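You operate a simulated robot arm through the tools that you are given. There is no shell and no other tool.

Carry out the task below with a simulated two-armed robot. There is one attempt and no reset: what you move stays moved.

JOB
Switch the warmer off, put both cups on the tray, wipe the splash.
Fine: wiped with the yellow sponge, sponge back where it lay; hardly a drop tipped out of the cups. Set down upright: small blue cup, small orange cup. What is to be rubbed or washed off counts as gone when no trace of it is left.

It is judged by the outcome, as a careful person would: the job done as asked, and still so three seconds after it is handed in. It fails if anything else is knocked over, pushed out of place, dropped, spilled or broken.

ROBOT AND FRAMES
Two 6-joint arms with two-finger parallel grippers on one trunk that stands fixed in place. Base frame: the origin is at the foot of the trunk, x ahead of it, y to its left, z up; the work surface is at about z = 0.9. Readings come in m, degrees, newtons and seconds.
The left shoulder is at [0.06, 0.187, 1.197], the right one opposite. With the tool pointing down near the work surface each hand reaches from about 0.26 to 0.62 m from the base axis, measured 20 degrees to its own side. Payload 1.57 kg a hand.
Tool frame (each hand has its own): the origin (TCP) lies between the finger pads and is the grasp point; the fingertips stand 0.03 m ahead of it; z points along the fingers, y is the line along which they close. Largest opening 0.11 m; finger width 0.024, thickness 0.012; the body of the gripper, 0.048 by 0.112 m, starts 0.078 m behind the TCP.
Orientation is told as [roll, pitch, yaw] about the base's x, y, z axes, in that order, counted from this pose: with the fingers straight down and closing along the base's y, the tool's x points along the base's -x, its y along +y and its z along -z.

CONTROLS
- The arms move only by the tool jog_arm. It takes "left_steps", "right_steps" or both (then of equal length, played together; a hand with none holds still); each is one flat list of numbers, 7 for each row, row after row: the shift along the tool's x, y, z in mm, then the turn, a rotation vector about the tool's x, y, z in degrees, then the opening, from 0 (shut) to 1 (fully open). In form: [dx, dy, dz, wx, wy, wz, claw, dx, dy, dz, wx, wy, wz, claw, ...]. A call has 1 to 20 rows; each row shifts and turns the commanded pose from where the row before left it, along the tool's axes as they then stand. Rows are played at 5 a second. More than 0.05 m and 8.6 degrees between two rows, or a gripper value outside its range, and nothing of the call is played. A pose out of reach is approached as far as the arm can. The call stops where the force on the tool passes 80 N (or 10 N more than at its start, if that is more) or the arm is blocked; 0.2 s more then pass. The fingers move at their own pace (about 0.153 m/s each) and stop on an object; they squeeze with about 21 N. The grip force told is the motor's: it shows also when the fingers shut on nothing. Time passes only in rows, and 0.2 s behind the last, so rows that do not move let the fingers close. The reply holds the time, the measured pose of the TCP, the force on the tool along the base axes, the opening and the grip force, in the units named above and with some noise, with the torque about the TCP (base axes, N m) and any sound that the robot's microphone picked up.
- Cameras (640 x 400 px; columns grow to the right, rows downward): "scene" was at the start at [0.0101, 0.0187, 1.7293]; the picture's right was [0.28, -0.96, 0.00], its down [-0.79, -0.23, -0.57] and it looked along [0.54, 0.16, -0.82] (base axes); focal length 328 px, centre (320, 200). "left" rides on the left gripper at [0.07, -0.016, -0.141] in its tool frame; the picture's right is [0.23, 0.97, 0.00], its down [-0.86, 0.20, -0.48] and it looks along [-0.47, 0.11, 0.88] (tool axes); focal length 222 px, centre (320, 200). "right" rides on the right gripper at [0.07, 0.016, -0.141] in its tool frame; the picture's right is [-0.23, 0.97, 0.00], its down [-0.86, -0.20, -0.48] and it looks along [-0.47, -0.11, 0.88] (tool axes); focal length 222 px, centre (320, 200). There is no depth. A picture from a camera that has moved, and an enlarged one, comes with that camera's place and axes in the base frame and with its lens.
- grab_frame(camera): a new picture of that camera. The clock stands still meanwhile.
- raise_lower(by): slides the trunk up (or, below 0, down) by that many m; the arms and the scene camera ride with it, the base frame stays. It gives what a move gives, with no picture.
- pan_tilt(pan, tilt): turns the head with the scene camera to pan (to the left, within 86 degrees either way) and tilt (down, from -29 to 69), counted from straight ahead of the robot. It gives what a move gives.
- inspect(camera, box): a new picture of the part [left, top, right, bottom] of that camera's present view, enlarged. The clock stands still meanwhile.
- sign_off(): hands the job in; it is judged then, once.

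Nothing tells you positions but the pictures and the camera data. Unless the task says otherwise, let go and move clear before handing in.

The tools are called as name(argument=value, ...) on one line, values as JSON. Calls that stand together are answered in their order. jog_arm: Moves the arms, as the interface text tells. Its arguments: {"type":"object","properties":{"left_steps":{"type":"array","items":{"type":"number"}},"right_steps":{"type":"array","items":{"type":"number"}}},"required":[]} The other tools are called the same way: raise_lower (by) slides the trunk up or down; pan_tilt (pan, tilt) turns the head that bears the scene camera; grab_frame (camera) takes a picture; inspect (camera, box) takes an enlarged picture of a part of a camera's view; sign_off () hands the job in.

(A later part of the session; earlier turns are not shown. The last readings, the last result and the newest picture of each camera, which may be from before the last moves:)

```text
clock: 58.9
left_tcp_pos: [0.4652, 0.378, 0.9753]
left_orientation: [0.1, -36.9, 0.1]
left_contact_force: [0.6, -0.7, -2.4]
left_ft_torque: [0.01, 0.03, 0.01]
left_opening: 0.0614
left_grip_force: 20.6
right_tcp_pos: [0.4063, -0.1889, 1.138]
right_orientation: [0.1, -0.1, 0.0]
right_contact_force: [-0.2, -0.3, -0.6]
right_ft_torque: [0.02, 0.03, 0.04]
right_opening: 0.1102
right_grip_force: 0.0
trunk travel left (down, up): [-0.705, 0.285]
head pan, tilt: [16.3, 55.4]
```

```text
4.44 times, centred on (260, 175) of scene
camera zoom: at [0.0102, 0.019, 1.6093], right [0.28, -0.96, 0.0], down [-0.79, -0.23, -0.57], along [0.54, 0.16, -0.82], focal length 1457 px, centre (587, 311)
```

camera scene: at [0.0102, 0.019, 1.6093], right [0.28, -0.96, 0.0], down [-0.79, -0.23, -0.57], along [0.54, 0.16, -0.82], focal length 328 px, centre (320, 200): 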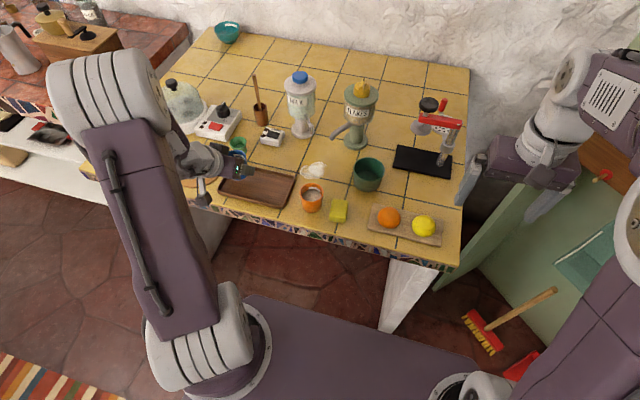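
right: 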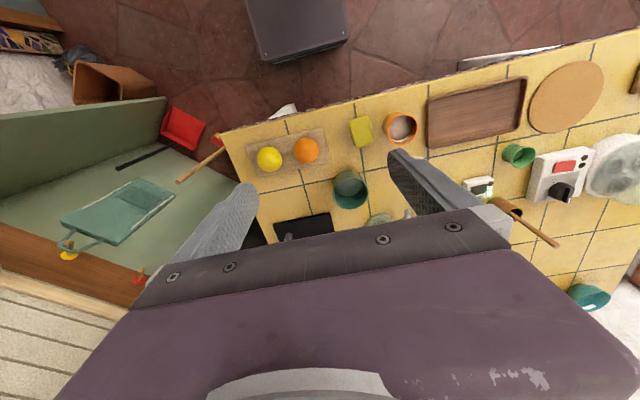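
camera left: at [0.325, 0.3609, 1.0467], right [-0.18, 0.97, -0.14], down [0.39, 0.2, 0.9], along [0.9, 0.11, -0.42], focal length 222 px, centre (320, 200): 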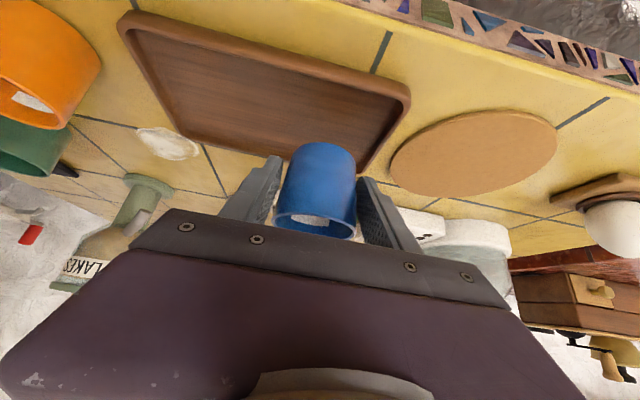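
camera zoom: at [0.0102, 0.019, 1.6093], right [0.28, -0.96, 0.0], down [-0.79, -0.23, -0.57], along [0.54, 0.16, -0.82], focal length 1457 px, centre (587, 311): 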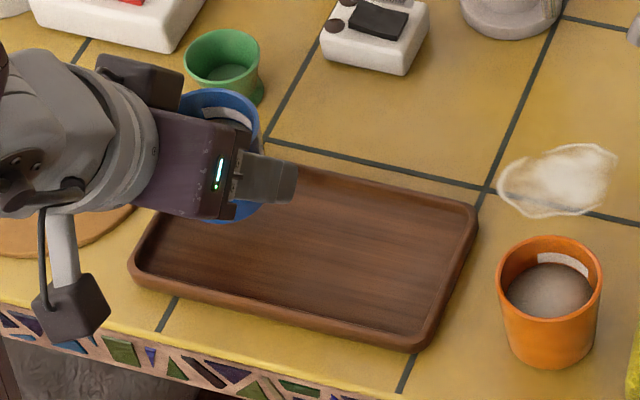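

The cup hangs level over the tray. Before lowering I check the tray's rim, because the +y finger will come down close to it.

inspect(camera="left", box=[100, 0, 260, 100])

inspect(camera="left", box=[300, 60, 440, 180])

inspect(camera="scene", box=[210, 170, 300, 220])

```text
4.00 times, centred on (180, 50) of left
camera zoom: at [0.325, 0.3609, 1.0467], right [-0.18, 0.97, -0.14], down [0.39, 0.2, 0.9], along [0.9, 0.11, -0.42], focal length 888 px, centre (880, 800)
```

zoom: 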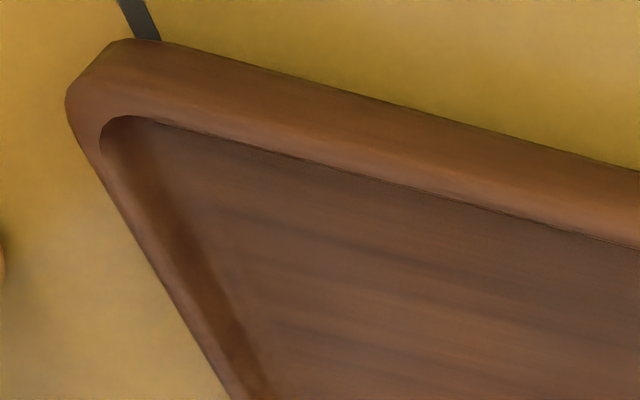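

```text
3.33 times, centred on (370, 120) of left
camera zoom: at [0.325, 0.3609, 1.0467], right [-0.18, 0.97, -0.14], down [0.39, 0.2, 0.9], along [0.9, 0.11, -0.42], focal length 740 px, centre (153, 467)
```

zoom: 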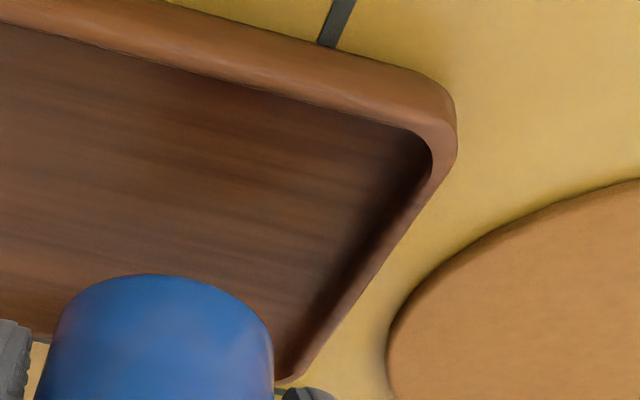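

```text
7.11 times, centred on (255, 195) of scene
camera zoom: at [0.0102, 0.019, 1.6093], right [0.28, -0.96, 0.0], down [-0.79, -0.23, -0.57], along [0.54, 0.16, -0.82], focal length 2332 px, centre (782, 236)
```

zoom: 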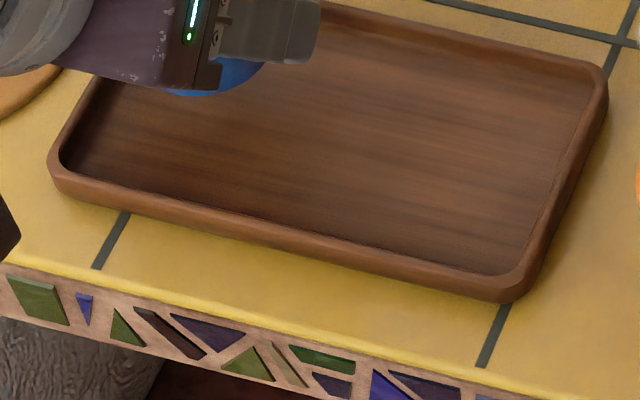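

The tray wall is about 12 mm high and 5 mm thick, so to keep the +y finger inside it I shift the cup 13 mm toward the tray's middle (y≈0.364), then lower slowly to just above the floor.

jog_arm(left_steps=[-0.5, -2, 0.4, 0, 0, 0, 0, -0.8, -4, 0.6, 0, 0, 0, 0, -0.8, -4, 0.6, 0, 0, 0, 0, -0.5, -3, 0.4, 0, 0, 0, 0, 0, 0, 0, 0, 0, 0, 0, 0.6, 0, 0.8, 0, 0, 0, 0, 1.2, 0, 1.6, 0, 0, 0, 0, 1.8, 0, 2.4, 0, 0, 0, 0, 1.8, 0, 2.4, 0, 0, 0, 0, 1.8, 0, 2.4, 0, 0, 0, 0, 1.8, 0, 2.4, 0, 0, 0, 0, 1.8, 0, 2.4, 0, 0, 0, 0, 1.8, 0, 2.4, 0, 0, 0, 0, 1.8, 0, 2.4, 0, 0, 0, 0, 1.2, 0, 1.6, 0, 0, 0, 0, 0.6, 0, 0.8, 0, 0, 0, 0, 0, 0, 0, 0, 0, 0, 0])

grab_frame(camera="left")

inspect(camera="scene", box=[190, 130, 330, 220])

```text
clock: 62.5
left_tcp_pos: [0.4699, 0.364, 0.947]
left_orientation: [0.0, -37.1, 0.0]
left_contact_force: [0.0, -0.4, -1.8]
left_ft_torque: [-0.02, 0.03, -0.01]
left_opening: 0.0611
left_grip_force: 21.0
right_tcp_pos: [0.4064, -0.1894, 1.137]
right_orientation: [0.0, 0.0, 0.0]
right_contact_force: [0.1, -0.5, -0.6]
right_ft_torque: [-0.04, 0.03, -0.02]
right_opening: 0.1099
right_grip_force: 0.0
trunk travel left (down, up): [-0.705, 0.285]
head pan, tilt: [16.3, 55.4]
```

```text
taken
camera left: at [0.3286, 0.3482, 1.0193], right [-0.18, 0.97, -0.14], down [0.39, 0.2, 0.9], along [0.9, 0.11, -0.42], focal length 222 px, centre (320, 200)
```

left: 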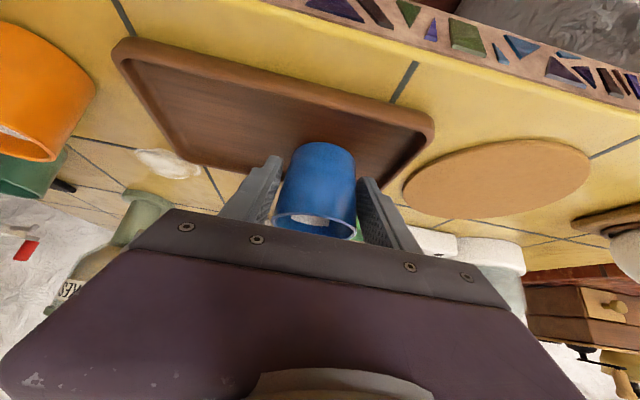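

```text
4.44 times, centred on (260, 175) of scene
camera zoom: at [0.0102, 0.0188, 1.6093], right [0.28, -0.96, 0.0], down [-0.79, -0.23, -0.57], along [0.54, 0.16, -0.82], focal length 1457 px, centre (587, 311)
```

zoom: 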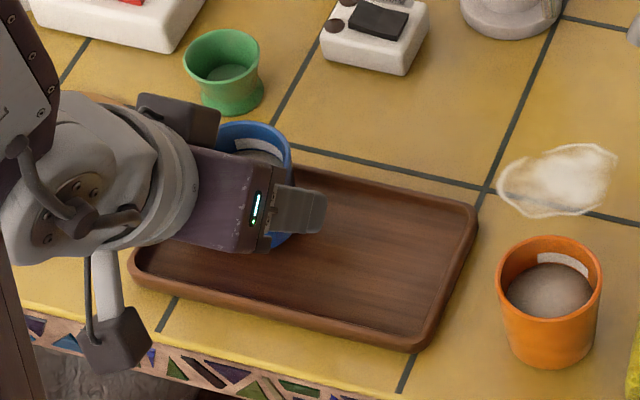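

inspect(camera="left", box=[240, 110, 440, 235])

jog_arm(left_steps=[0.6, 0, 0.8, 0, 0, 0, 0, 0.6, 0, 0.8, 0, 0, 0, 0, 0.6, 0, 0.8, 0, 0, 0, 0, 0.6, 0, 0.8, 0, 0, 0, 0, 0, 0, 0, 0, 0, 0, 0])

```text
3.20 times, centred on (340, 172) of left
camera zoom: at [0.3286, 0.3482, 1.0193], right [-0.18, 0.97, -0.14], down [0.39, 0.2, 0.9], along [0.9, 0.11, -0.42], focal length 711 px, centre (256, 288)
```

zoom: 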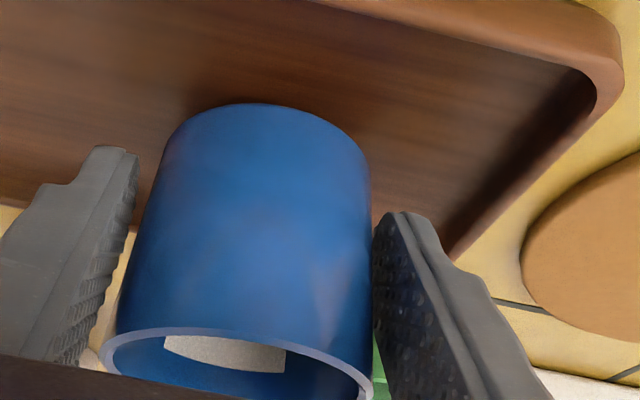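

```text
clock: 63.7
left_tcp_pos: [0.4694, 0.3641, 0.9427]
left_orientation: [-0.1, -37.0, 0.0]
left_contact_force: [-0.1, -0.9, -2.4]
left_ft_torque: [-0.01, 0.01, 0.0]
left_opening: 0.0612
left_grip_force: 20.9
right_tcp_pos: [0.407, -0.1884, 1.1387]
right_orientation: [0.0, 0.0, 0.0]
right_contact_force: [0.6, -0.5, -0.4]
right_ft_torque: [0.0, 0.0, 0.0]
right_opening: 0.1099
right_grip_force: 0.0
trunk travel left (down, up): [-0.705, 0.285]
head pan, tilt: [16.3, 55.4]
```

Still fully suspended (−2.4 N). Lowering a little more in 1 mm steps.

jog_arm(left_steps=[0.6, 0, 0.8, 0, 0, 0, 0, 0.6, 0, 0.8, 0, 0, 0, 0, 0, 0, 0, 0, 0, 0, 0])

```text
clock: 64.5
left_tcp_pos: [0.4686, 0.3651, 0.9416]
left_orientation: [-0.1, -36.9, 0.1]
left_contact_force: [0.8, 0.8, -2.4]
left_ft_torque: [-0.02, 0.0, 0.01]
left_opening: 0.0614
left_grip_force: 21.0
right_tcp_pos: [0.4069, -0.1897, 1.1387]
right_orientation: [0.0, 0.1, 0.0]
right_contact_force: [-0.2, 0.2, 0.1]
right_ft_torque: [0.01, -0.01, 0.01]
right_opening: 0.1099
right_grip_force: 0.1
trunk travel left (down, up): [-0.705, 0.285]
head pan, tilt: [16.3, 55.4]
```

jog_arm(left_steps=[0.6, 0, 0.8, 0, 0, 0, 0, 0, 0, 0, 0, 0, 0, 0])

```text
clock: 65.1
left_tcp_pos: [0.4699, 0.3643, 0.939]
left_orientation: [0.1, -36.9, 0.0]
left_contact_force: [0.4, -0.8, -2.3]
left_ft_torque: [0.03, 0.01, -0.02]
left_opening: 0.0612
left_grip_force: 21.4
right_tcp_pos: [0.4058, -0.1881, 1.1377]
right_orientation: [0.0, -0.1, 0.0]
right_contact_force: [0.2, 0.0, -1.1]
right_ft_torque: [0.03, -0.02, 0.03]
right_opening: 0.1099
right_grip_force: 0.0
trunk travel left (down, up): [-0.705, 0.285]
head pan, tilt: [16.3, 55.4]
```

jog_arm(left_steps=[0.6, 0, 0.8, 0, 0, 0, 0, 0, 0, 0, 0, 0, 0, 0])

inspect(camera="left", box=[240, 110, 440, 235])

```text
clock: 65.7
left_tcp_pos: [0.4691, 0.3651, 0.9387]
left_orientation: [0.0, -37.1, 0.0]
left_contact_force: [0.2, 0.8, 0.4]
left_ft_torque: [0.02, 0.02, 0.0]
left_opening: 0.0611
left_grip_force: 20.8
right_tcp_pos: [0.4064, -0.1879, 1.1384]
right_orientation: [0.0, 0.0, -0.1]
right_contact_force: [0.3, -0.3, -0.4]
right_ft_torque: [0.01, 0.0, -0.01]
right_opening: 0.1101
right_grip_force: 0.0
trunk travel left (down, up): [-0.705, 0.285]
head pan, tilt: [16.3, 55.4]
```

```text
3.20 times, centred on (340, 172) of left
camera zoom: at [0.3286, 0.3476, 1.0116], right [-0.18, 0.97, -0.14], down [0.39, 0.2, 0.9], along [0.9, 0.11, -0.42], focal length 711 px, centre (256, 288)
```

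zoom: 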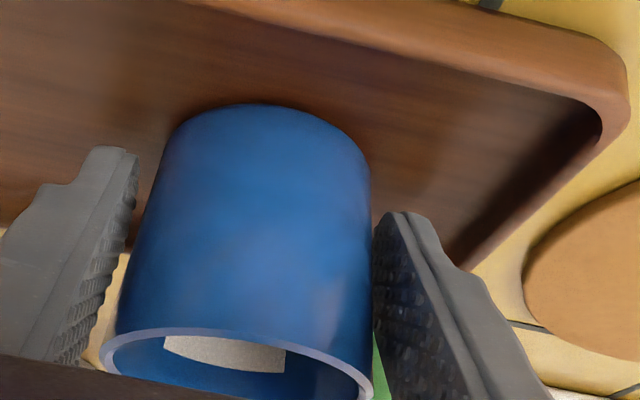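

The tray has taken the weight (+0.4 N). I open the fingers gradually by about 5 mm each side and pull straight back along the finger axis.

jog_arm(left_steps=[0, 0, 0, 0, 0, 0, 0.56, 0, 0, 0, 0, 0, 0, 0.58, 0, 0, 0, 0, 0, 0, 0.6, 0, 0, 0, 0, 0, 0, 0.62, 0, 0, 0, 0, 0, 0, 0.64, 0, 0, 0, 0, 0, 0, 0.64])

inspect(camera="left", box=[240, 110, 440, 235])

```text
clock: 67.1
left_tcp_pos: [0.4695, 0.3645, 0.9387]
left_orientation: [0.0, -37.0, 0.1]
left_contact_force: [-0.5, 0.7, 0.1]
left_ft_torque: [0.0, -0.01, -0.01]
left_opening: 0.0703
left_grip_force: 0.1
right_tcp_pos: [0.4061, -0.1886, 1.1372]
right_orientation: [0.0, 0.0, 0.0]
right_contact_force: [-0.4, 0.4, 0.0]
right_ft_torque: [0.02, -0.02, 0.01]
right_opening: 0.11
right_grip_force: 0.0
trunk travel left (down, up): [-0.705, 0.285]
head pan, tilt: [16.3, 55.4]
```

```text
3.20 times, centred on (340, 172) of left
camera zoom: at [0.3285, 0.3475, 1.0116], right [-0.18, 0.97, -0.14], down [0.39, 0.2, 0.9], along [0.9, 0.11, -0.42], focal length 711 px, centre (256, 288)
```

zoom: 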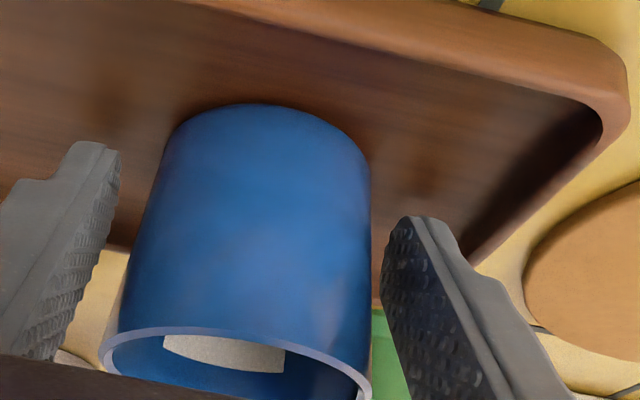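

Blue cup stands on the tray, fingers free on both sides. I rise straight up a little, open wider above the tray rim, then continue up.

jog_arm(left_steps=[-1.8, 0, -2.4, 0, 0, 0, 0.64, -3, 0, -4, 0, 0, 0, 0.64, -3, 0, -4, 0, 0, 0, 0.7, -3, 0, -4, 0, 0, 0, 0.77, -6, 0, -8, 0, 0, 0, 0.77, -9, 0, -12, 0, 0, 0, 0.77, -12, 0, -16, 0, 0, 0, 0.77, -12, 0, -16, 0, 0, 0, 0.77, -12, 0, -16, 0, 0, 0, 0.77, 0, 0, 0, 0, 0, 0, 0.77])

grab_frame(camera="left")

inspect(camera="scene", box=[190, 130, 360, 230])

```text
clock: 69.3
left_tcp_pos: [0.4687, 0.3623, 1.0417]
left_orientation: [0.0, -36.9, 0.2]
left_contact_force: [-0.3, -1.0, 0.1]
left_ft_torque: [0.04, -0.03, 0.04]
left_opening: 0.0848
left_grip_force: 0.1
right_tcp_pos: [0.4066, -0.188, 1.1384]
right_orientation: [0.0, 0.0, 0.0]
right_contact_force: [1.3, 0.4, -0.5]
right_ft_torque: [0.01, 0.0, 0.0]
right_opening: 0.11
right_grip_force: 0.1
trunk travel left (down, up): [-0.705, 0.285]
head pan, tilt: [16.3, 55.4]
```

```text
taken
camera left: at [0.3284, 0.3467, 1.1134], right [-0.18, 0.97, -0.14], down [0.39, 0.2, 0.9], along [0.9, 0.11, -0.42], focal length 222 px, centre (320, 200)
```

left: 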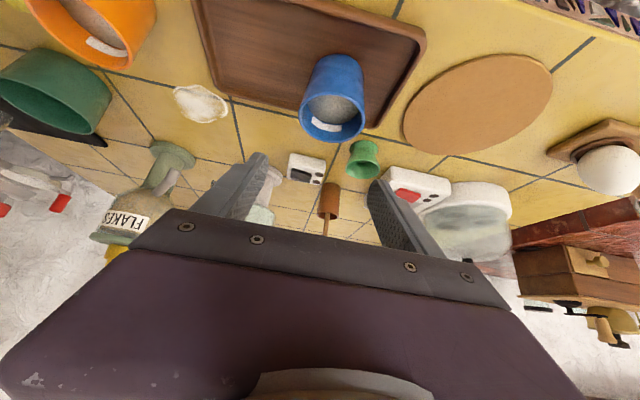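

```text
3.76 times, centred on (275, 180) of scene
camera zoom: at [0.0103, 0.019, 1.6093], right [0.28, -0.96, 0.0], down [-0.79, -0.23, -0.57], along [0.54, 0.16, -0.82], focal length 1234 px, centre (489, 275)
```

zoom: 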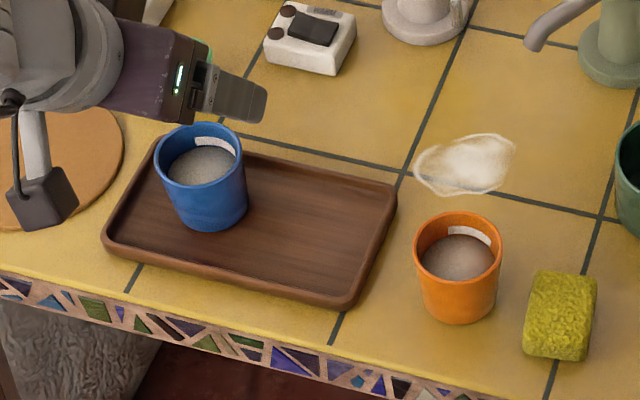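

Blue cup is safely upright on the tray. For the orange cup, which is closer in, the wrist needs the trunk lower; first I raise both hands well clear, moving the left one away from over the blue cup.

jog_arm(left_steps=[-18, 0, -24, 0, 0, 0, 0.77, -18, -20, -24, 0, 0, 0, 0.77, -18, -30, -24, 0, 0, 0, 0.77, -18, -30, -24, 0, 0, 0, 0.77, 0, 0, 0, 0, 0, 0, 0.77], right_steps=[0, 0, -20, 0, 0, 0, 1, 0, 0, -20, 0, 0, 0, 1, 0, 0, -20, 0, 0, 0, 1, 0, 0, -20, 0, 0, 0, 1, 0, 0, 0, 0, 0, 0, 1])

```text
clock: 70.5
left_tcp_pos: [0.4699, 0.2881, 1.1591]
left_orientation: [0.0, -36.9, 0.1]
left_contact_force: [0.1, -0.7, 0.0]
left_ft_torque: [0.0, -0.01, 0.01]
left_opening: 0.0846
left_grip_force: 0.1
right_tcp_pos: [0.4076, -0.1885, 1.2184]
right_orientation: [0.0, 0.2, 0.1]
right_contact_force: [0.2, 0.6, -0.1]
right_ft_torque: [0.0, 0.04, 0.01]
right_opening: 0.1099
right_grip_force: 0.1
trunk travel left (down, up): [-0.705, 0.285]
head pan, tilt: [16.3, 55.4]
```

raise_lower(by=-0.1)

grab_frame(camera="scene")

grab_frame(camera="left")

```text
clock: 71.8
left_tcp_pos: [0.4689, 0.2882, 1.0596]
left_orientation: [0.0, -37.0, 0.1]
left_contact_force: [0.7, -0.1, -0.1]
left_ft_torque: [0.0, 0.0, -0.01]
left_opening: 0.0848
left_grip_force: 0.0
right_tcp_pos: [0.4067, -0.19, 1.1178]
right_orientation: [0.0, 0.0, 0.0]
right_contact_force: [-0.1, -0.3, -0.3]
right_ft_torque: [-0.01, 0.01, 0.06]
right_opening: 0.1099
right_grip_force: 0.0
trunk travel left (down, up): [-0.605, 0.385]
head pan, tilt: [16.3, 55.4]
```

```text
taken
camera scene: at [0.0097, 0.0185, 1.5094], right [0.28, -0.96, 0.0], down [-0.79, -0.23, -0.57], along [0.54, 0.16, -0.82], focal length 328 px, centre (320, 200)
```

scene: 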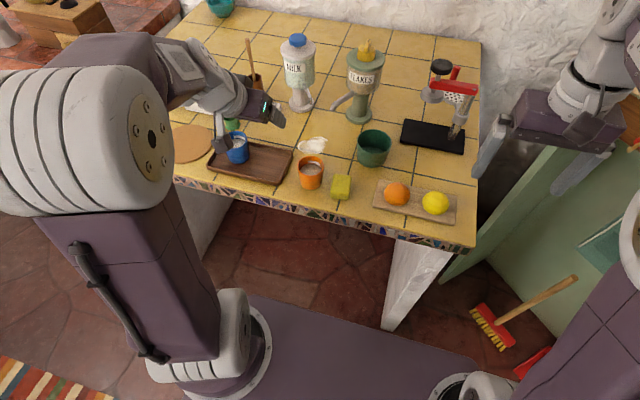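

```text
taken
camera left: at [0.3292, 0.271, 1.132], right [-0.18, 0.97, -0.14], down [0.39, 0.2, 0.9], along [0.9, 0.11, -0.42], focal length 222 px, centre (320, 200)
```

left: 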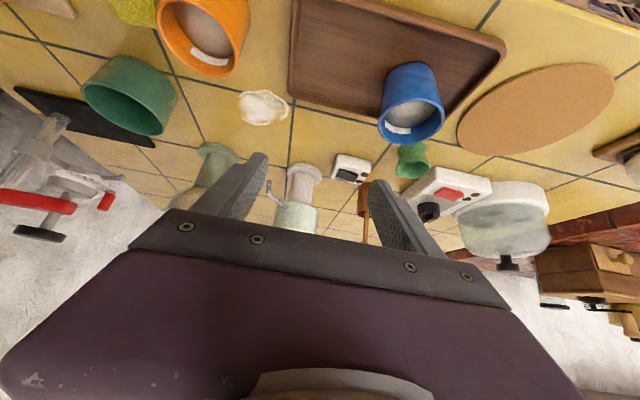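

Now a precise look at the orange cup, the sponge and the splash from this height.

inspect(camera="scene", box=[200, 120, 360, 220])

inspect(camera="left", box=[100, 0, 300, 140])

```text
4.00 times, centred on (280, 170) of scene
camera zoom: at [0.0097, 0.0185, 1.5094], right [0.28, -0.96, 0.0], down [-0.79, -0.23, -0.57], along [0.54, 0.16, -0.82], focal length 1312 px, centre (480, 320)
```

zoom: 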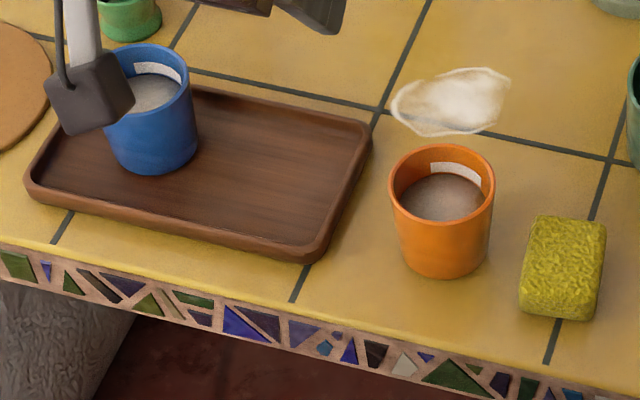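

```text
2.86 times, centred on (200, 70) of left
camera zoom: at [0.3292, 0.271, 1.132], right [-0.18, 0.97, -0.14], down [0.39, 0.2, 0.9], along [0.9, 0.11, -0.42], focal length 635 px, centre (663, 571)
```

zoom: 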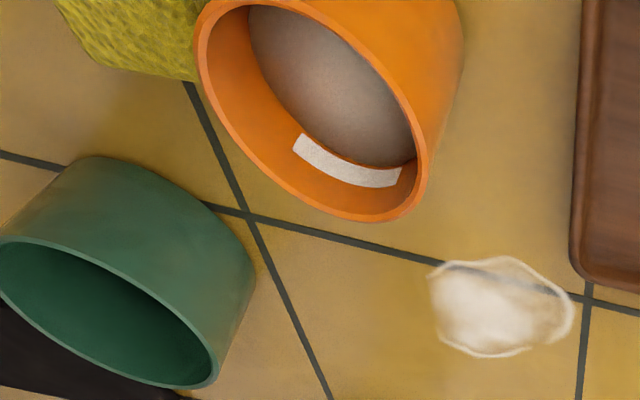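

The orange cup is centred near [0.452, 0.170]; the sponge's edge at y≈0.119 is close to where the −y finger must go, so I use a narrower opening (~71 mm). I move above the cup first.

jog_arm(left_steps=[10.3, -29.3, 1.5, 0, 0, 0, 0.65, 10.3, -29.3, 1.5, 0, 0, 0, 0.65, 10.3, -29.3, 1.5, 0, 0, 0, 0.65, 10.3, -29.3, 1.5, 0, 0, 0, 0.65, 0, 0, 0, 0, 0, 0, 0.65])

grab_frame(camera="left")

inspect(camera="left", box=[200, 40, 440, 240])

inspect(camera="scene", box=[220, 120, 380, 220])

```text
clock: 73.0
left_tcp_pos: [0.4396, 0.1718, 1.0305]
left_orientation: [-0.1, -37.0, 0.0]
left_contact_force: [0.0, 0.9, 0.4]
left_ft_torque: [-0.02, -0.01, 0.01]
left_opening: 0.0714
left_grip_force: 0.1
right_tcp_pos: [0.4082, -0.1895, 1.118]
right_orientation: [0.0, 0.0, 0.1]
right_contact_force: [-0.1, 0.7, 0.3]
right_ft_torque: [-0.01, -0.01, 0.02]
right_opening: 0.1101
right_grip_force: 0.1
trunk travel left (down, up): [-0.605, 0.385]
head pan, tilt: [16.3, 55.4]
```

```text
taken
camera left: at [0.2994, 0.1541, 1.1021], right [-0.18, 0.97, -0.14], down [0.39, 0.2, 0.9], along [0.9, 0.11, -0.42], focal length 222 px, centre (320, 200)
```

left: 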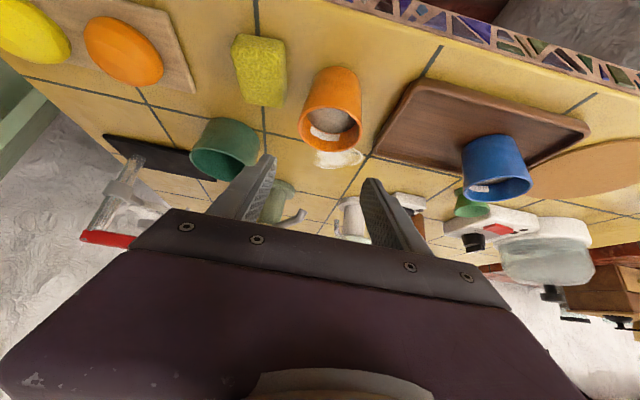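

```text
2.00 times, centred on (320, 140) of left
camera zoom: at [0.2994, 0.1541, 1.1021], right [-0.18, 0.97, -0.14], down [0.39, 0.2, 0.9], along [0.9, 0.11, -0.42], focal length 444 px, centre (320, 320)
```

zoom: 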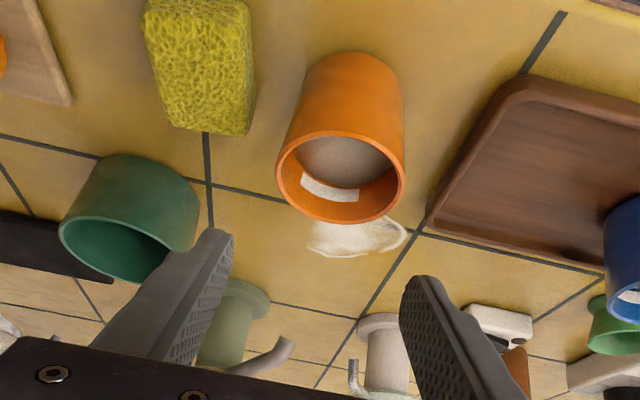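

```text
4.00 times, centred on (300, 170) of scene
camera zoom: at [0.0101, 0.0192, 1.5093], right [0.28, -0.96, 0.0], down [-0.79, -0.23, -0.57], along [0.54, 0.16, -0.82], focal length 1312 px, centre (400, 320)
```

zoom: 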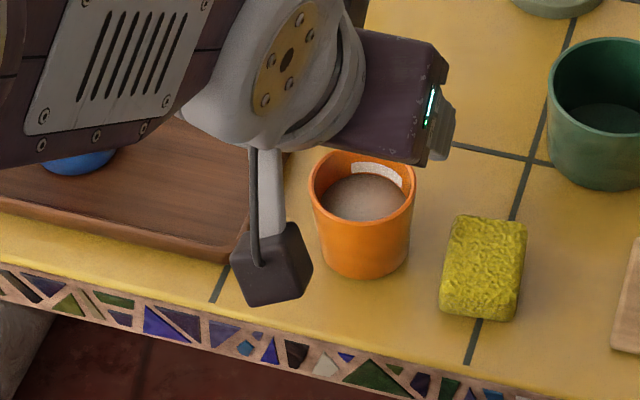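

Alignment looks good (cup ≈[0.4535, 0.1712]). I narrow the opening slightly and descend until the tips are just above the rim, then re-check the side clearances.

jog_arm(left_steps=[9, 0.3, 12, 0, 0, 0, 0.63, 9, 0, 12, 0, 0, 0, 0.63, 0, 0, 0, 0, 0, 0, 0.63])

inspect(camera="left", box=[200, 60, 440, 240])

inspect(camera="scene", box=[260, 140, 360, 210])

```text
clock: 73.8
left_tcp_pos: [0.4399, 0.1724, 0.9999]
left_orientation: [-0.1, -37.1, 0.0]
left_contact_force: [0.3, 0.8, -0.3]
left_ft_torque: [0.03, -0.02, 0.02]
left_opening: 0.0692
left_grip_force: 0.0
right_tcp_pos: [0.4072, -0.1894, 1.119]
right_orientation: [0.0, -0.1, 0.0]
right_contact_force: [-0.4, 0.4, -0.2]
right_ft_torque: [-0.01, -0.01, -0.03]
right_opening: 0.1103
right_grip_force: 0.1
trunk travel left (down, up): [-0.605, 0.385]
head pan, tilt: [16.3, 55.4]
```

```text
2.22 times, centred on (320, 150) of left
camera zoom: at [0.3001, 0.1554, 1.0727], right [-0.18, 0.97, -0.14], down [0.39, 0.2, 0.9], along [0.9, 0.11, -0.42], focal length 494 px, centre (320, 311)
```

zoom: 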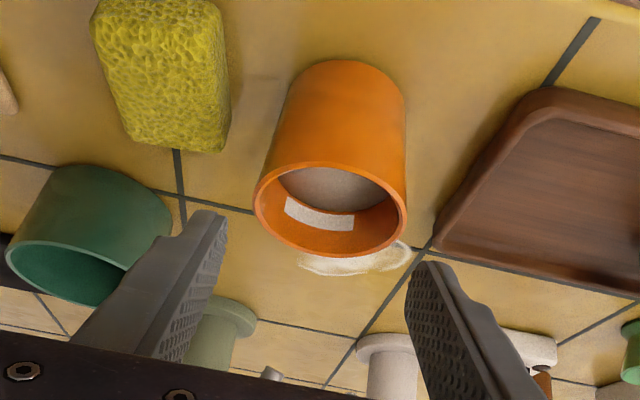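

```text
5.71 times, centred on (310, 175) of scene
camera zoom: at [0.0095, 0.0184, 1.5093], right [0.28, -0.96, 0.0], down [-0.79, -0.23, -0.57], along [0.54, 0.16, -0.82], focal length 1874 px, centre (377, 343)
```

zoom: 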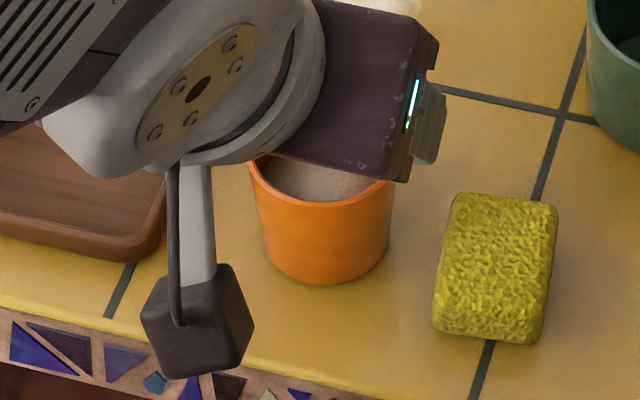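

Clearances are fine: about 3–4 mm to the cup on each side and ~5 mm to the sponge. I descend the remaining 56 mm straight down.

jog_arm(left_steps=[6.6, 0, 9.06, 0, 0, 0, 0.63, 6.6, 0, 9.06, 0, 0, 0, 0.63, 6.6, 0, 9.06, 0, 0, 0, 0.63, 6.6, 0, 9.06, 0, 0, 0, 0.63, 6.6, 0, 9.06, 0, 0, 0, 0.63, 0, 0, 0, 0, 0, 0, 0.63])

inspect(camera="left", box=[200, 60, 440, 240])

inspect(camera="scene", box=[260, 140, 360, 210])

```text
clock: 75.2
left_tcp_pos: [0.4444, 0.1776, 0.9832]
left_orientation: [0.8, -37.3, 0.0]
left_contact_force: [-0.1, -0.2, -0.4]
left_ft_torque: [0.01, -0.02, 0.01]
left_opening: 0.0696
left_grip_force: 0.1
left hand out of reach, approached as far as the arm can: row 1, 2, 3, 4, 5
right_tcp_pos: [0.4076, -0.1905, 1.1183]
right_orientation: [0.1, 0.0, 0.0]
right_contact_force: [0.2, 1.0, -0.1]
right_ft_torque: [-0.03, -0.01, 0.04]
right_opening: 0.1099
right_grip_force: 0.2
trunk travel left (down, up): [-0.605, 0.385]
head pan, tilt: [16.3, 55.4]
```

```text
2.22 times, centred on (320, 150) of left
camera zoom: at [0.3034, 0.1587, 1.0553], right [-0.19, 0.97, -0.13], down [0.39, 0.19, 0.9], along [0.9, 0.12, -0.41], focal length 494 px, centre (320, 311)
```

zoom: 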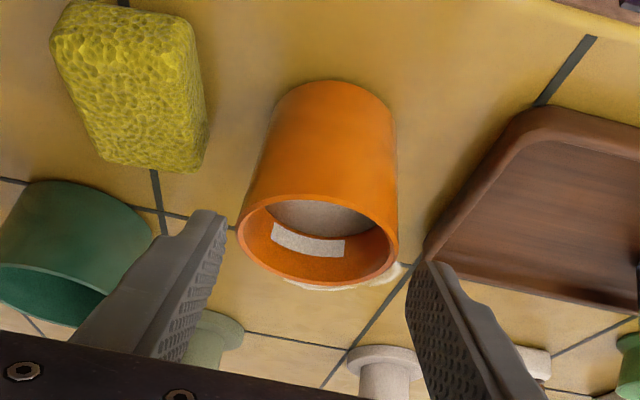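

```text
5.71 times, centred on (310, 175) of scene
camera zoom: at [0.0098, 0.0184, 1.5093], right [0.28, -0.96, 0.0], down [-0.79, -0.23, -0.57], along [0.54, 0.16, -0.82], focal length 1874 px, centre (377, 343)
```

zoom: 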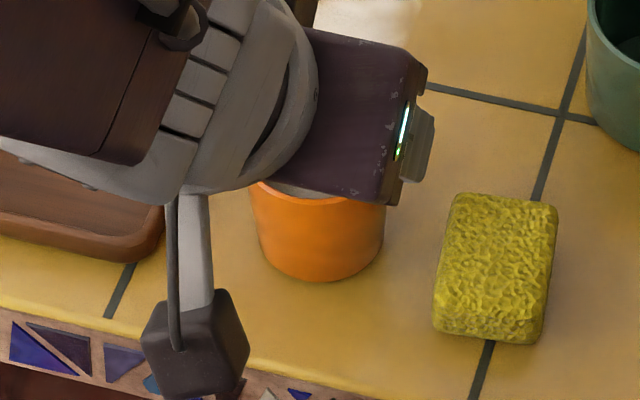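

The arm is too folded at this trunk height, and stopped short harmlessly above the cup. I lift the hand, lower the trunk another 7 cm to unfold the elbow, and try again.

jog_arm(left_steps=[-6, 0, -8, 0, 0, 0, 0.63, -18, 0, -24, 0, 0, 0, 0.63, -18, 0, -24, 0, 0, 0, 0.63, -18, 0, -24, 0, 0, 0, 0.63, 0, 0, 0, 0.8, 0, 0, 0.63])

```text
clock: 76.4
left_tcp_pos: [0.445, 0.186, 1.062]
left_orientation: [-0.9, -37.0, 0.2]
left_contact_force: [-0.5, 0.5, 0.0]
left_ft_torque: [0.01, -0.01, 0.03]
left_opening: 0.0695
left_grip_force: 0.1
left hand out of reach, approached as far as the arm can: row 1, 2
right_tcp_pos: [0.4065, -0.1898, 1.1179]
right_orientation: [0.0, 0.0, 0.0]
right_contact_force: [-0.4, -0.9, 0.4]
right_ft_torque: [-0.02, 0.02, 0.0]
right_opening: 0.1099
right_grip_force: 0.1
trunk travel left (down, up): [-0.605, 0.385]
head pan, tilt: [16.3, 55.4]
```

inspect(camera="scene", box=[260, 140, 360, 210])

inspect(camera="left", box=[200, 20, 440, 220])

```text
5.71 times, centred on (310, 175) of scene
camera zoom: at [0.0105, 0.0189, 1.5093], right [0.28, -0.96, 0.0], down [-0.79, -0.23, -0.57], along [0.54, 0.16, -0.82], focal length 1874 px, centre (377, 343)
```

zoom: 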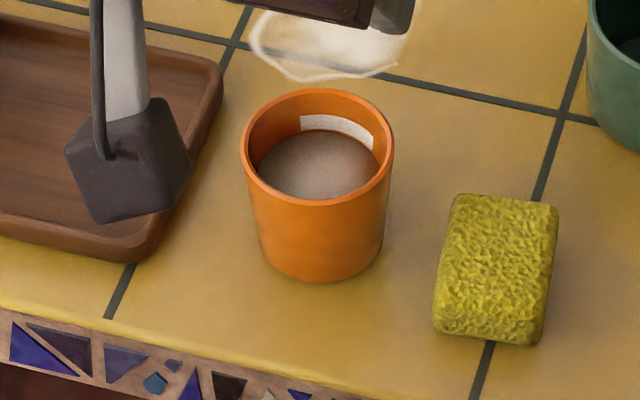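

```text
2.00 times, centred on (320, 120) of left
camera zoom: at [0.3045, 0.1706, 1.1338], right [-0.17, 0.97, -0.15], down [0.4, 0.21, 0.89], along [0.9, 0.1, -0.42], focal length 444 px, centre (320, 360)
```

zoom: 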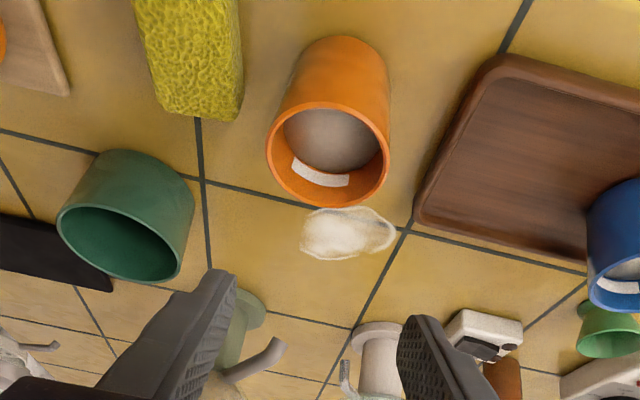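

The orange cup is upright and unspilled (moved about 2 mm at most). I lift the hand more, level it, and then lower the trunk 7 cm.

jog_arm(left_steps=[-18, 0, -24, -0.78, 0, 0.16, 0.63, -18, 0, -24, 0, 0, 0, 0.63, 0, 0, 0, 0, 0, 0, 0.63])

raise_lower(by=-0.07)

```text
clock: 77.2
left_tcp_pos: [0.4468, 0.1855, 1.1229]
left_orientation: [0.2, -36.9, -0.2]
left_contact_force: [0.0, -0.6, 0.0]
left_ft_torque: [0.01, -0.04, 0.01]
left_opening: 0.0696
left_grip_force: 0.1
right_tcp_pos: [0.4078, -0.1886, 1.1182]
right_orientation: [0.0, 0.1, 0.0]
right_contact_force: [-0.2, 0.9, -0.1]
right_ft_torque: [-0.02, 0.02, -0.01]
right_opening: 0.1099
right_grip_force: 0.0
trunk travel left (down, up): [-0.605, 0.385]
head pan, tilt: [16.3, 55.4]
```

```text
clock: 78.3
left_tcp_pos: [0.4464, 0.185, 1.0513]
left_orientation: [0.0, -36.9, -0.1]
left_contact_force: [-0.5, 0.3, 0.6]
left_ft_torque: [0.0, 0.02, 0.01]
left_opening: 0.0693
left_grip_force: 0.0
right_tcp_pos: [0.4077, -0.1888, 1.0473]
right_orientation: [0.0, -0.1, 0.0]
right_contact_force: [-0.3, -0.1, 0.5]
right_ft_torque: [0.01, 0.0, 0.0]
right_opening: 0.1098
right_grip_force: 0.0
trunk travel left (down, up): [-0.535, 0.455]
head pan, tilt: [16.3, 55.4]
```

jog_arm(left_steps=[11.8, -3.8, 12.6, 0, 0, 0, 0.63, 11.8, -3.8, 12.6, 0, 0, 0, 0.63, 11.8, -3.8, 12.6, 0, 0, 0, 0.63, 0, 0, 0, 0, 0, 0, 0.63])

inspect(camera="left", box=[200, 60, 440, 240])

inspect(camera="scene", box=[260, 120, 380, 220])

```text
clock: 79.3
left_tcp_pos: [0.4384, 0.1742, 0.9992]
left_orientation: [0.1, -37.0, -0.1]
left_contact_force: [0.3, 0.5, 0.1]
left_ft_torque: [0.02, -0.01, 0.0]
left_opening: 0.0691
left_grip_force: 0.1
right_tcp_pos: [0.4071, -0.1888, 1.0474]
right_orientation: [0.0, 0.0, -0.1]
right_contact_force: [0.3, 0.4, -0.3]
right_ft_torque: [-0.02, -0.03, -0.03]
right_opening: 0.1099
right_grip_force: 0.2
trunk travel left (down, up): [-0.535, 0.455]
head pan, tilt: [16.3, 55.4]
```

```text
2.22 times, centred on (320, 150) of left
camera zoom: at [0.2979, 0.1568, 1.0719], right [-0.18, 0.97, -0.14], down [0.4, 0.2, 0.9], along [0.9, 0.11, -0.42], focal length 494 px, centre (320, 311)
```

zoom: 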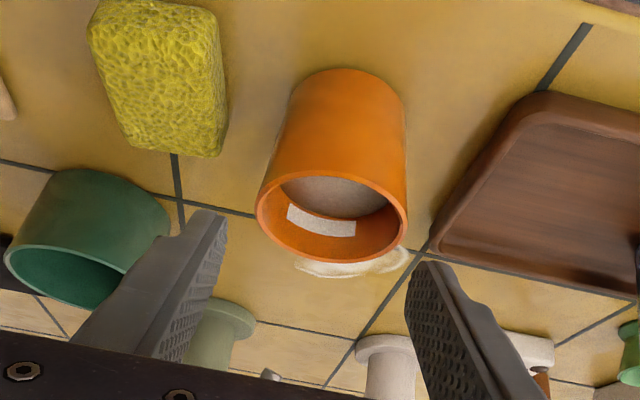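

```text
4.00 times, centred on (320, 170) of scene
camera zoom: at [0.0098, 0.0186, 1.4393], right [0.28, -0.96, 0.0], down [-0.79, -0.23, -0.57], along [0.54, 0.16, -0.82], focal length 1312 px, centre (320, 320)
```

zoom: 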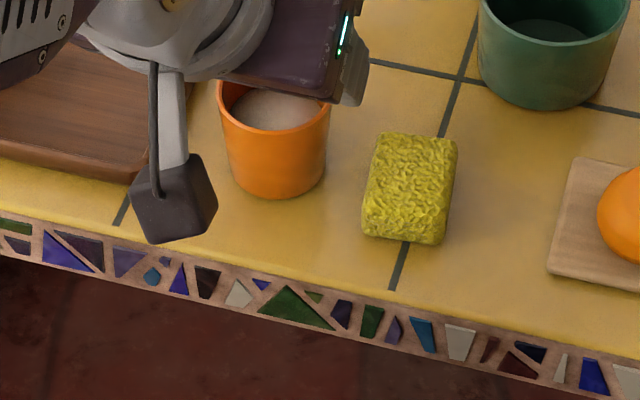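

jog_arm(left_steps=[5.1, 0.5, 7.7, 0, 0, 0, 0.63, 5.1, 0.3, 7.7, 0, 0, 0, 0.63])

```text
clock: 79.9
left_tcp_pos: [0.44, 0.1735, 0.9825]
left_orientation: [0.1, -37.1, -0.2]
left_contact_force: [-0.6, -0.1, -0.8]
left_ft_torque: [0.0, -0.01, -0.01]
left_opening: 0.0694
left_grip_force: 0.0
right_tcp_pos: [0.407, -0.1903, 1.0479]
right_orientation: [0.1, 0.0, -0.1]
right_contact_force: [-0.4, -0.7, 0.8]
right_ft_torque: [-0.02, 0.01, -0.04]
right_opening: 0.1102
right_grip_force: 0.1
trunk travel left (down, up): [-0.535, 0.455]
head pan, tilt: [16.3, 55.4]
```

jog_arm(left_steps=[5.1, 0.3, 7.7, 0, 0, 0, 0.63, 5.1, 0, 7.7, 0, 0, 0, 0.63])

inspect(camera="left", box=[200, 60, 440, 240])

```text
clock: 80.5
left_tcp_pos: [0.4422, 0.1753, 0.9644]
left_orientation: [0.2, -37.0, -0.2]
left_contact_force: [-0.6, 0.1, 0.3]
left_ft_torque: [0.02, 0.01, 0.02]
left_opening: 0.0693
left_grip_force: 0.1
right_tcp_pos: [0.4074, -0.1907, 1.0475]
right_orientation: [0.0, 0.0, 0.0]
right_contact_force: [0.8, -0.5, 0.2]
right_ft_torque: [0.0, -0.01, -0.02]
right_opening: 0.1101
right_grip_force: 0.1
trunk travel left (down, up): [-0.535, 0.455]
head pan, tilt: [16.3, 55.4]
```

```text
2.22 times, centred on (320, 150) of left
camera zoom: at [0.3005, 0.158, 1.0363], right [-0.18, 0.97, -0.14], down [0.4, 0.2, 0.9], along [0.9, 0.11, -0.42], focal length 494 px, centre (320, 311)
```

zoom: 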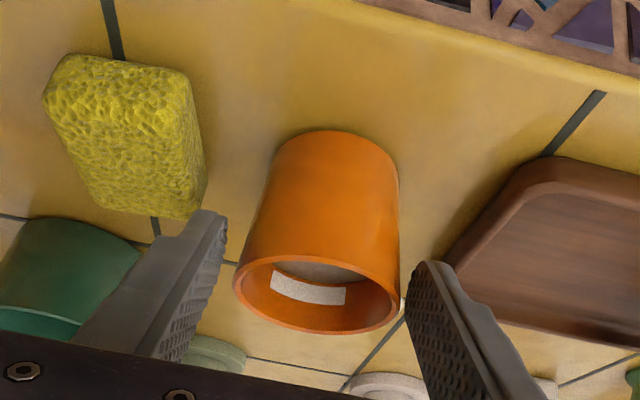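

Centred within half a millimetre. Two more steps down, then close gradually.

jog_arm(left_steps=[6.2, 0, 8.2, 0, 0, 0, 0.63, 6.2, 0, 8.2, 0, 0, 0, 0.63, 0, 0, 0, 0, 0, 0, 0.63])

inspect(camera="left", box=[200, 60, 440, 240])

inspect(camera="scene", box=[260, 120, 380, 220])

```text
clock: 81.3
left_tcp_pos: [0.4406, 0.1751, 0.9429]
left_orientation: [0.1, -37.0, -0.3]
left_contact_force: [0.2, 0.1, -0.9]
left_ft_torque: [-0.02, -0.01, 0.01]
left_opening: 0.0693
left_grip_force: 0.0
right_tcp_pos: [0.4077, -0.1896, 1.0479]
right_orientation: [0.0, -0.1, 0.0]
right_contact_force: [0.1, -0.2, 0.5]
right_ft_torque: [0.04, 0.0, 0.01]
right_opening: 0.1101
right_grip_force: 0.0
trunk travel left (down, up): [-0.535, 0.455]
head pan, tilt: [16.3, 55.4]
```

```text
2.22 times, centred on (320, 150) of left
camera zoom: at [0.3008, 0.159, 1.0157], right [-0.18, 0.97, -0.14], down [0.4, 0.2, 0.9], along [0.9, 0.11, -0.42], focal length 494 px, centre (320, 311)
```

zoom: 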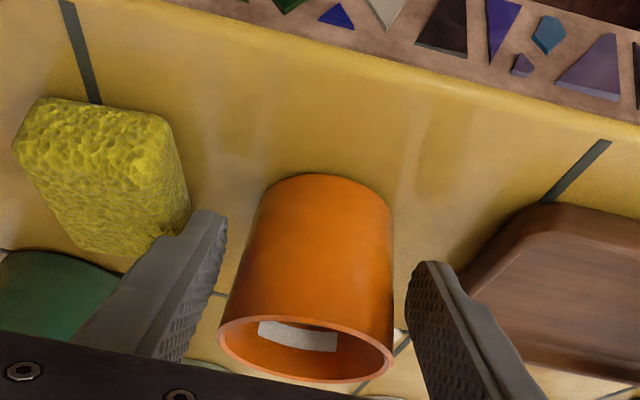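

```text
4.00 times, centred on (320, 170) of scene
camera zoom: at [0.0098, 0.0186, 1.4393], right [0.28, -0.96, 0.0], down [-0.79, -0.23, -0.57], along [0.54, 0.16, -0.82], focal length 1312 px, centre (320, 320)
```

zoom: 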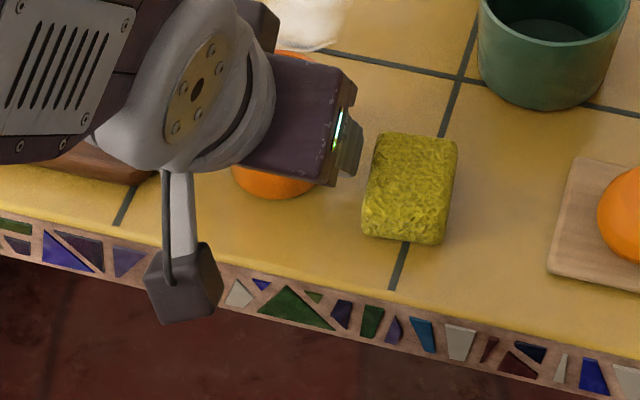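

Fingers are in place around the cup, sponge untouched. Closing gradually.

jog_arm(left_steps=[0, 0, 0, 0, 0, 0, 0.61, 0, 0, 0, 0, 0, 0, 0.59, 0, 0, 0, 0, 0, 0, 0.57, 0, 0, 0, 0, 0, 0, 0.55, 0, 0, 0, 0, 0, 0, 0.5, 0, 0, 0, 0, 0, 0, 0.3, 0, 0, 0, 0, 0, 0, 0, 0, 0, 0, 0, 0, 0, 0])

inspect(camera="left", box=[200, 60, 440, 240])

```text
clock: 83.1
left_tcp_pos: [0.4416, 0.1762, 0.9426]
left_orientation: [0.2, -37.1, -0.3]
left_contact_force: [0.2, 0.2, 0.6]
left_ft_torque: [0.0, 0.01, 0.0]
left_opening: 0.0612
left_grip_force: 20.8
right_tcp_pos: [0.4077, -0.1901, 1.048]
right_orientation: [0.0, 0.0, 0.0]
right_contact_force: [0.5, -0.3, 0.1]
right_ft_torque: [0.0, 0.02, -0.01]
right_opening: 0.1103
right_grip_force: 0.1
trunk travel left (down, up): [-0.535, 0.455]
head pan, tilt: [16.3, 55.4]
```

```text
2.22 times, centred on (320, 150) of left
camera zoom: at [0.301, 0.1589, 1.0159], right [-0.18, 0.97, -0.14], down [0.4, 0.2, 0.9], along [0.9, 0.11, -0.42], focal length 494 px, centre (320, 311)
```

zoom: 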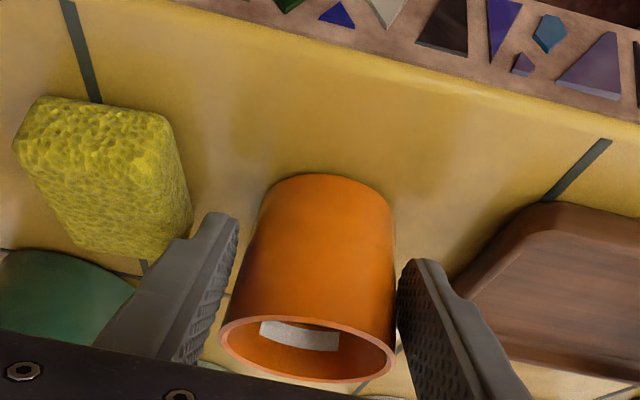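

Gripped at 0.0612 m, the same as the good blue grip. Lift 6 mm and check.

jog_arm(left_steps=[-0.6, 0, -0.8, 0, 0, 0, 0, -0.6, 0, -0.8, 0, 0, 0, 0, -0.9, 0, -1.2, 0, 0, 0, 0, -0.9, 0, -1.2, 0, 0, 0, 0, -0.6, 0, -0.8, 0, 0, 0, 0, 0, 0, 0, 0, 0, 0, 0])

inspect(camera="left", box=[200, 60, 440, 240])

```text
clock: 84.5
left_tcp_pos: [0.4423, 0.1752, 0.9489]
left_orientation: [0.2, -37.0, 0.0]
left_contact_force: [0.4, 1.2, -2.1]
left_ft_torque: [-0.01, 0.02, -0.01]
left_opening: 0.0613
left_grip_force: 20.8
right_tcp_pos: [0.4063, -0.1893, 1.0492]
right_orientation: [0.1, 0.1, 0.0]
right_contact_force: [-0.9, 0.1, -0.2]
right_ft_torque: [0.0, -0.01, -0.01]
right_opening: 0.1103
right_grip_force: 0.0
trunk travel left (down, up): [-0.535, 0.455]
head pan, tilt: [16.3, 55.4]
```

```text
2.22 times, centred on (320, 150) of left
camera zoom: at [0.3019, 0.1587, 1.0212], right [-0.18, 0.97, -0.14], down [0.4, 0.2, 0.9], along [0.9, 0.11, -0.42], focal length 494 px, centre (320, 311)
```

zoom: 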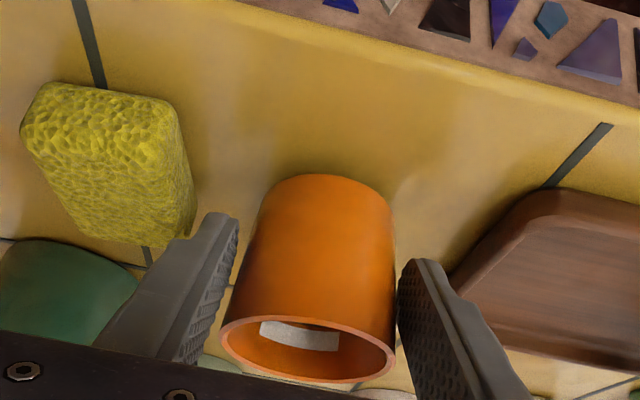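

Held firmly (−2.1 N). Lifting another 30 mm.

jog_arm(left_steps=[-0.6, 0, -0.8, 0, 0, 0, 0, -1.2, 0, -1.6, 0, 0, 0, 0, -1.8, 0, -2.4, 0, 0, 0, 0, -1.8, 0, -2.4, 0, 0, 0, 0, -1.8, 0, -2.4, 0, 0, 0, 0, -1.8, 0, -2.4, 0, 0, 0, 0, -1.8, 0, -2.4, 0, 0, 0, 0, -1.8, 0, -2.4, 0, 0, 0, 0, -1.8, 0, -2.4, 0, 0, 0, 0, -1.8, 0, -2.4, 0, 0, 0, 0, -1.2, 0, -1.6, 0, 0, 0, 0, -0.6, 0, -0.8, 0, 0, 0, 0, 0, 0, 0, 0, 0, 0, 0])

inspect(camera="left", box=[200, 60, 440, 240])

inspect(camera="scene", box=[180, 100, 380, 220])

```text
clock: 87.3
left_tcp_pos: [0.4424, 0.1743, 0.9786]
left_orientation: [0.1, -37.0, 0.0]
left_contact_force: [0.4, -0.6, -0.8]
left_ft_torque: [0.03, 0.05, 0.0]
left_opening: 0.0613
left_grip_force: 20.6
right_tcp_pos: [0.4065, -0.1895, 1.0484]
right_orientation: [0.0, 0.0, 0.0]
right_contact_force: [-0.2, -0.5, 0.4]
right_ft_torque: [0.0, 0.02, 0.01]
right_opening: 0.1099
right_grip_force: 0.1
trunk travel left (down, up): [-0.535, 0.455]
head pan, tilt: [16.3, 55.4]
```

```text
2.22 times, centred on (320, 150) of left
camera zoom: at [0.3031, 0.158, 1.0505], right [-0.18, 0.97, -0.14], down [0.4, 0.2, 0.9], along [0.9, 0.11, -0.42], focal length 494 px, centre (320, 311)
```

zoom: 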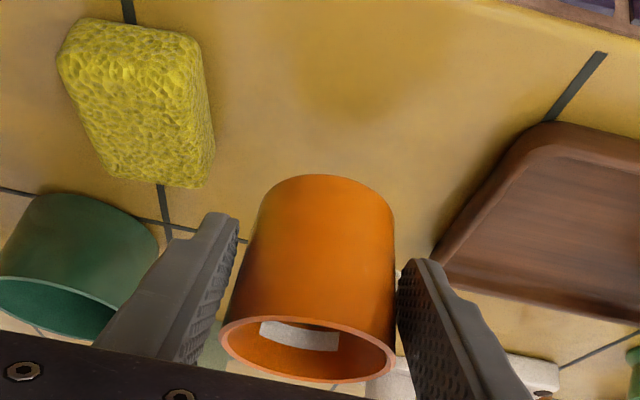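

```text
3.20 times, centred on (280, 160) of scene
camera zoom: at [0.0102, 0.0187, 1.4393], right [0.28, -0.96, 0.0], down [-0.79, -0.23, -0.57], along [0.54, 0.16, -0.82], focal length 1049 px, centre (448, 328)
```

zoom: 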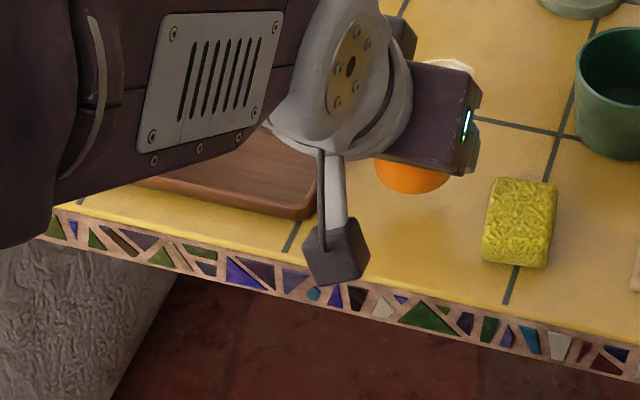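

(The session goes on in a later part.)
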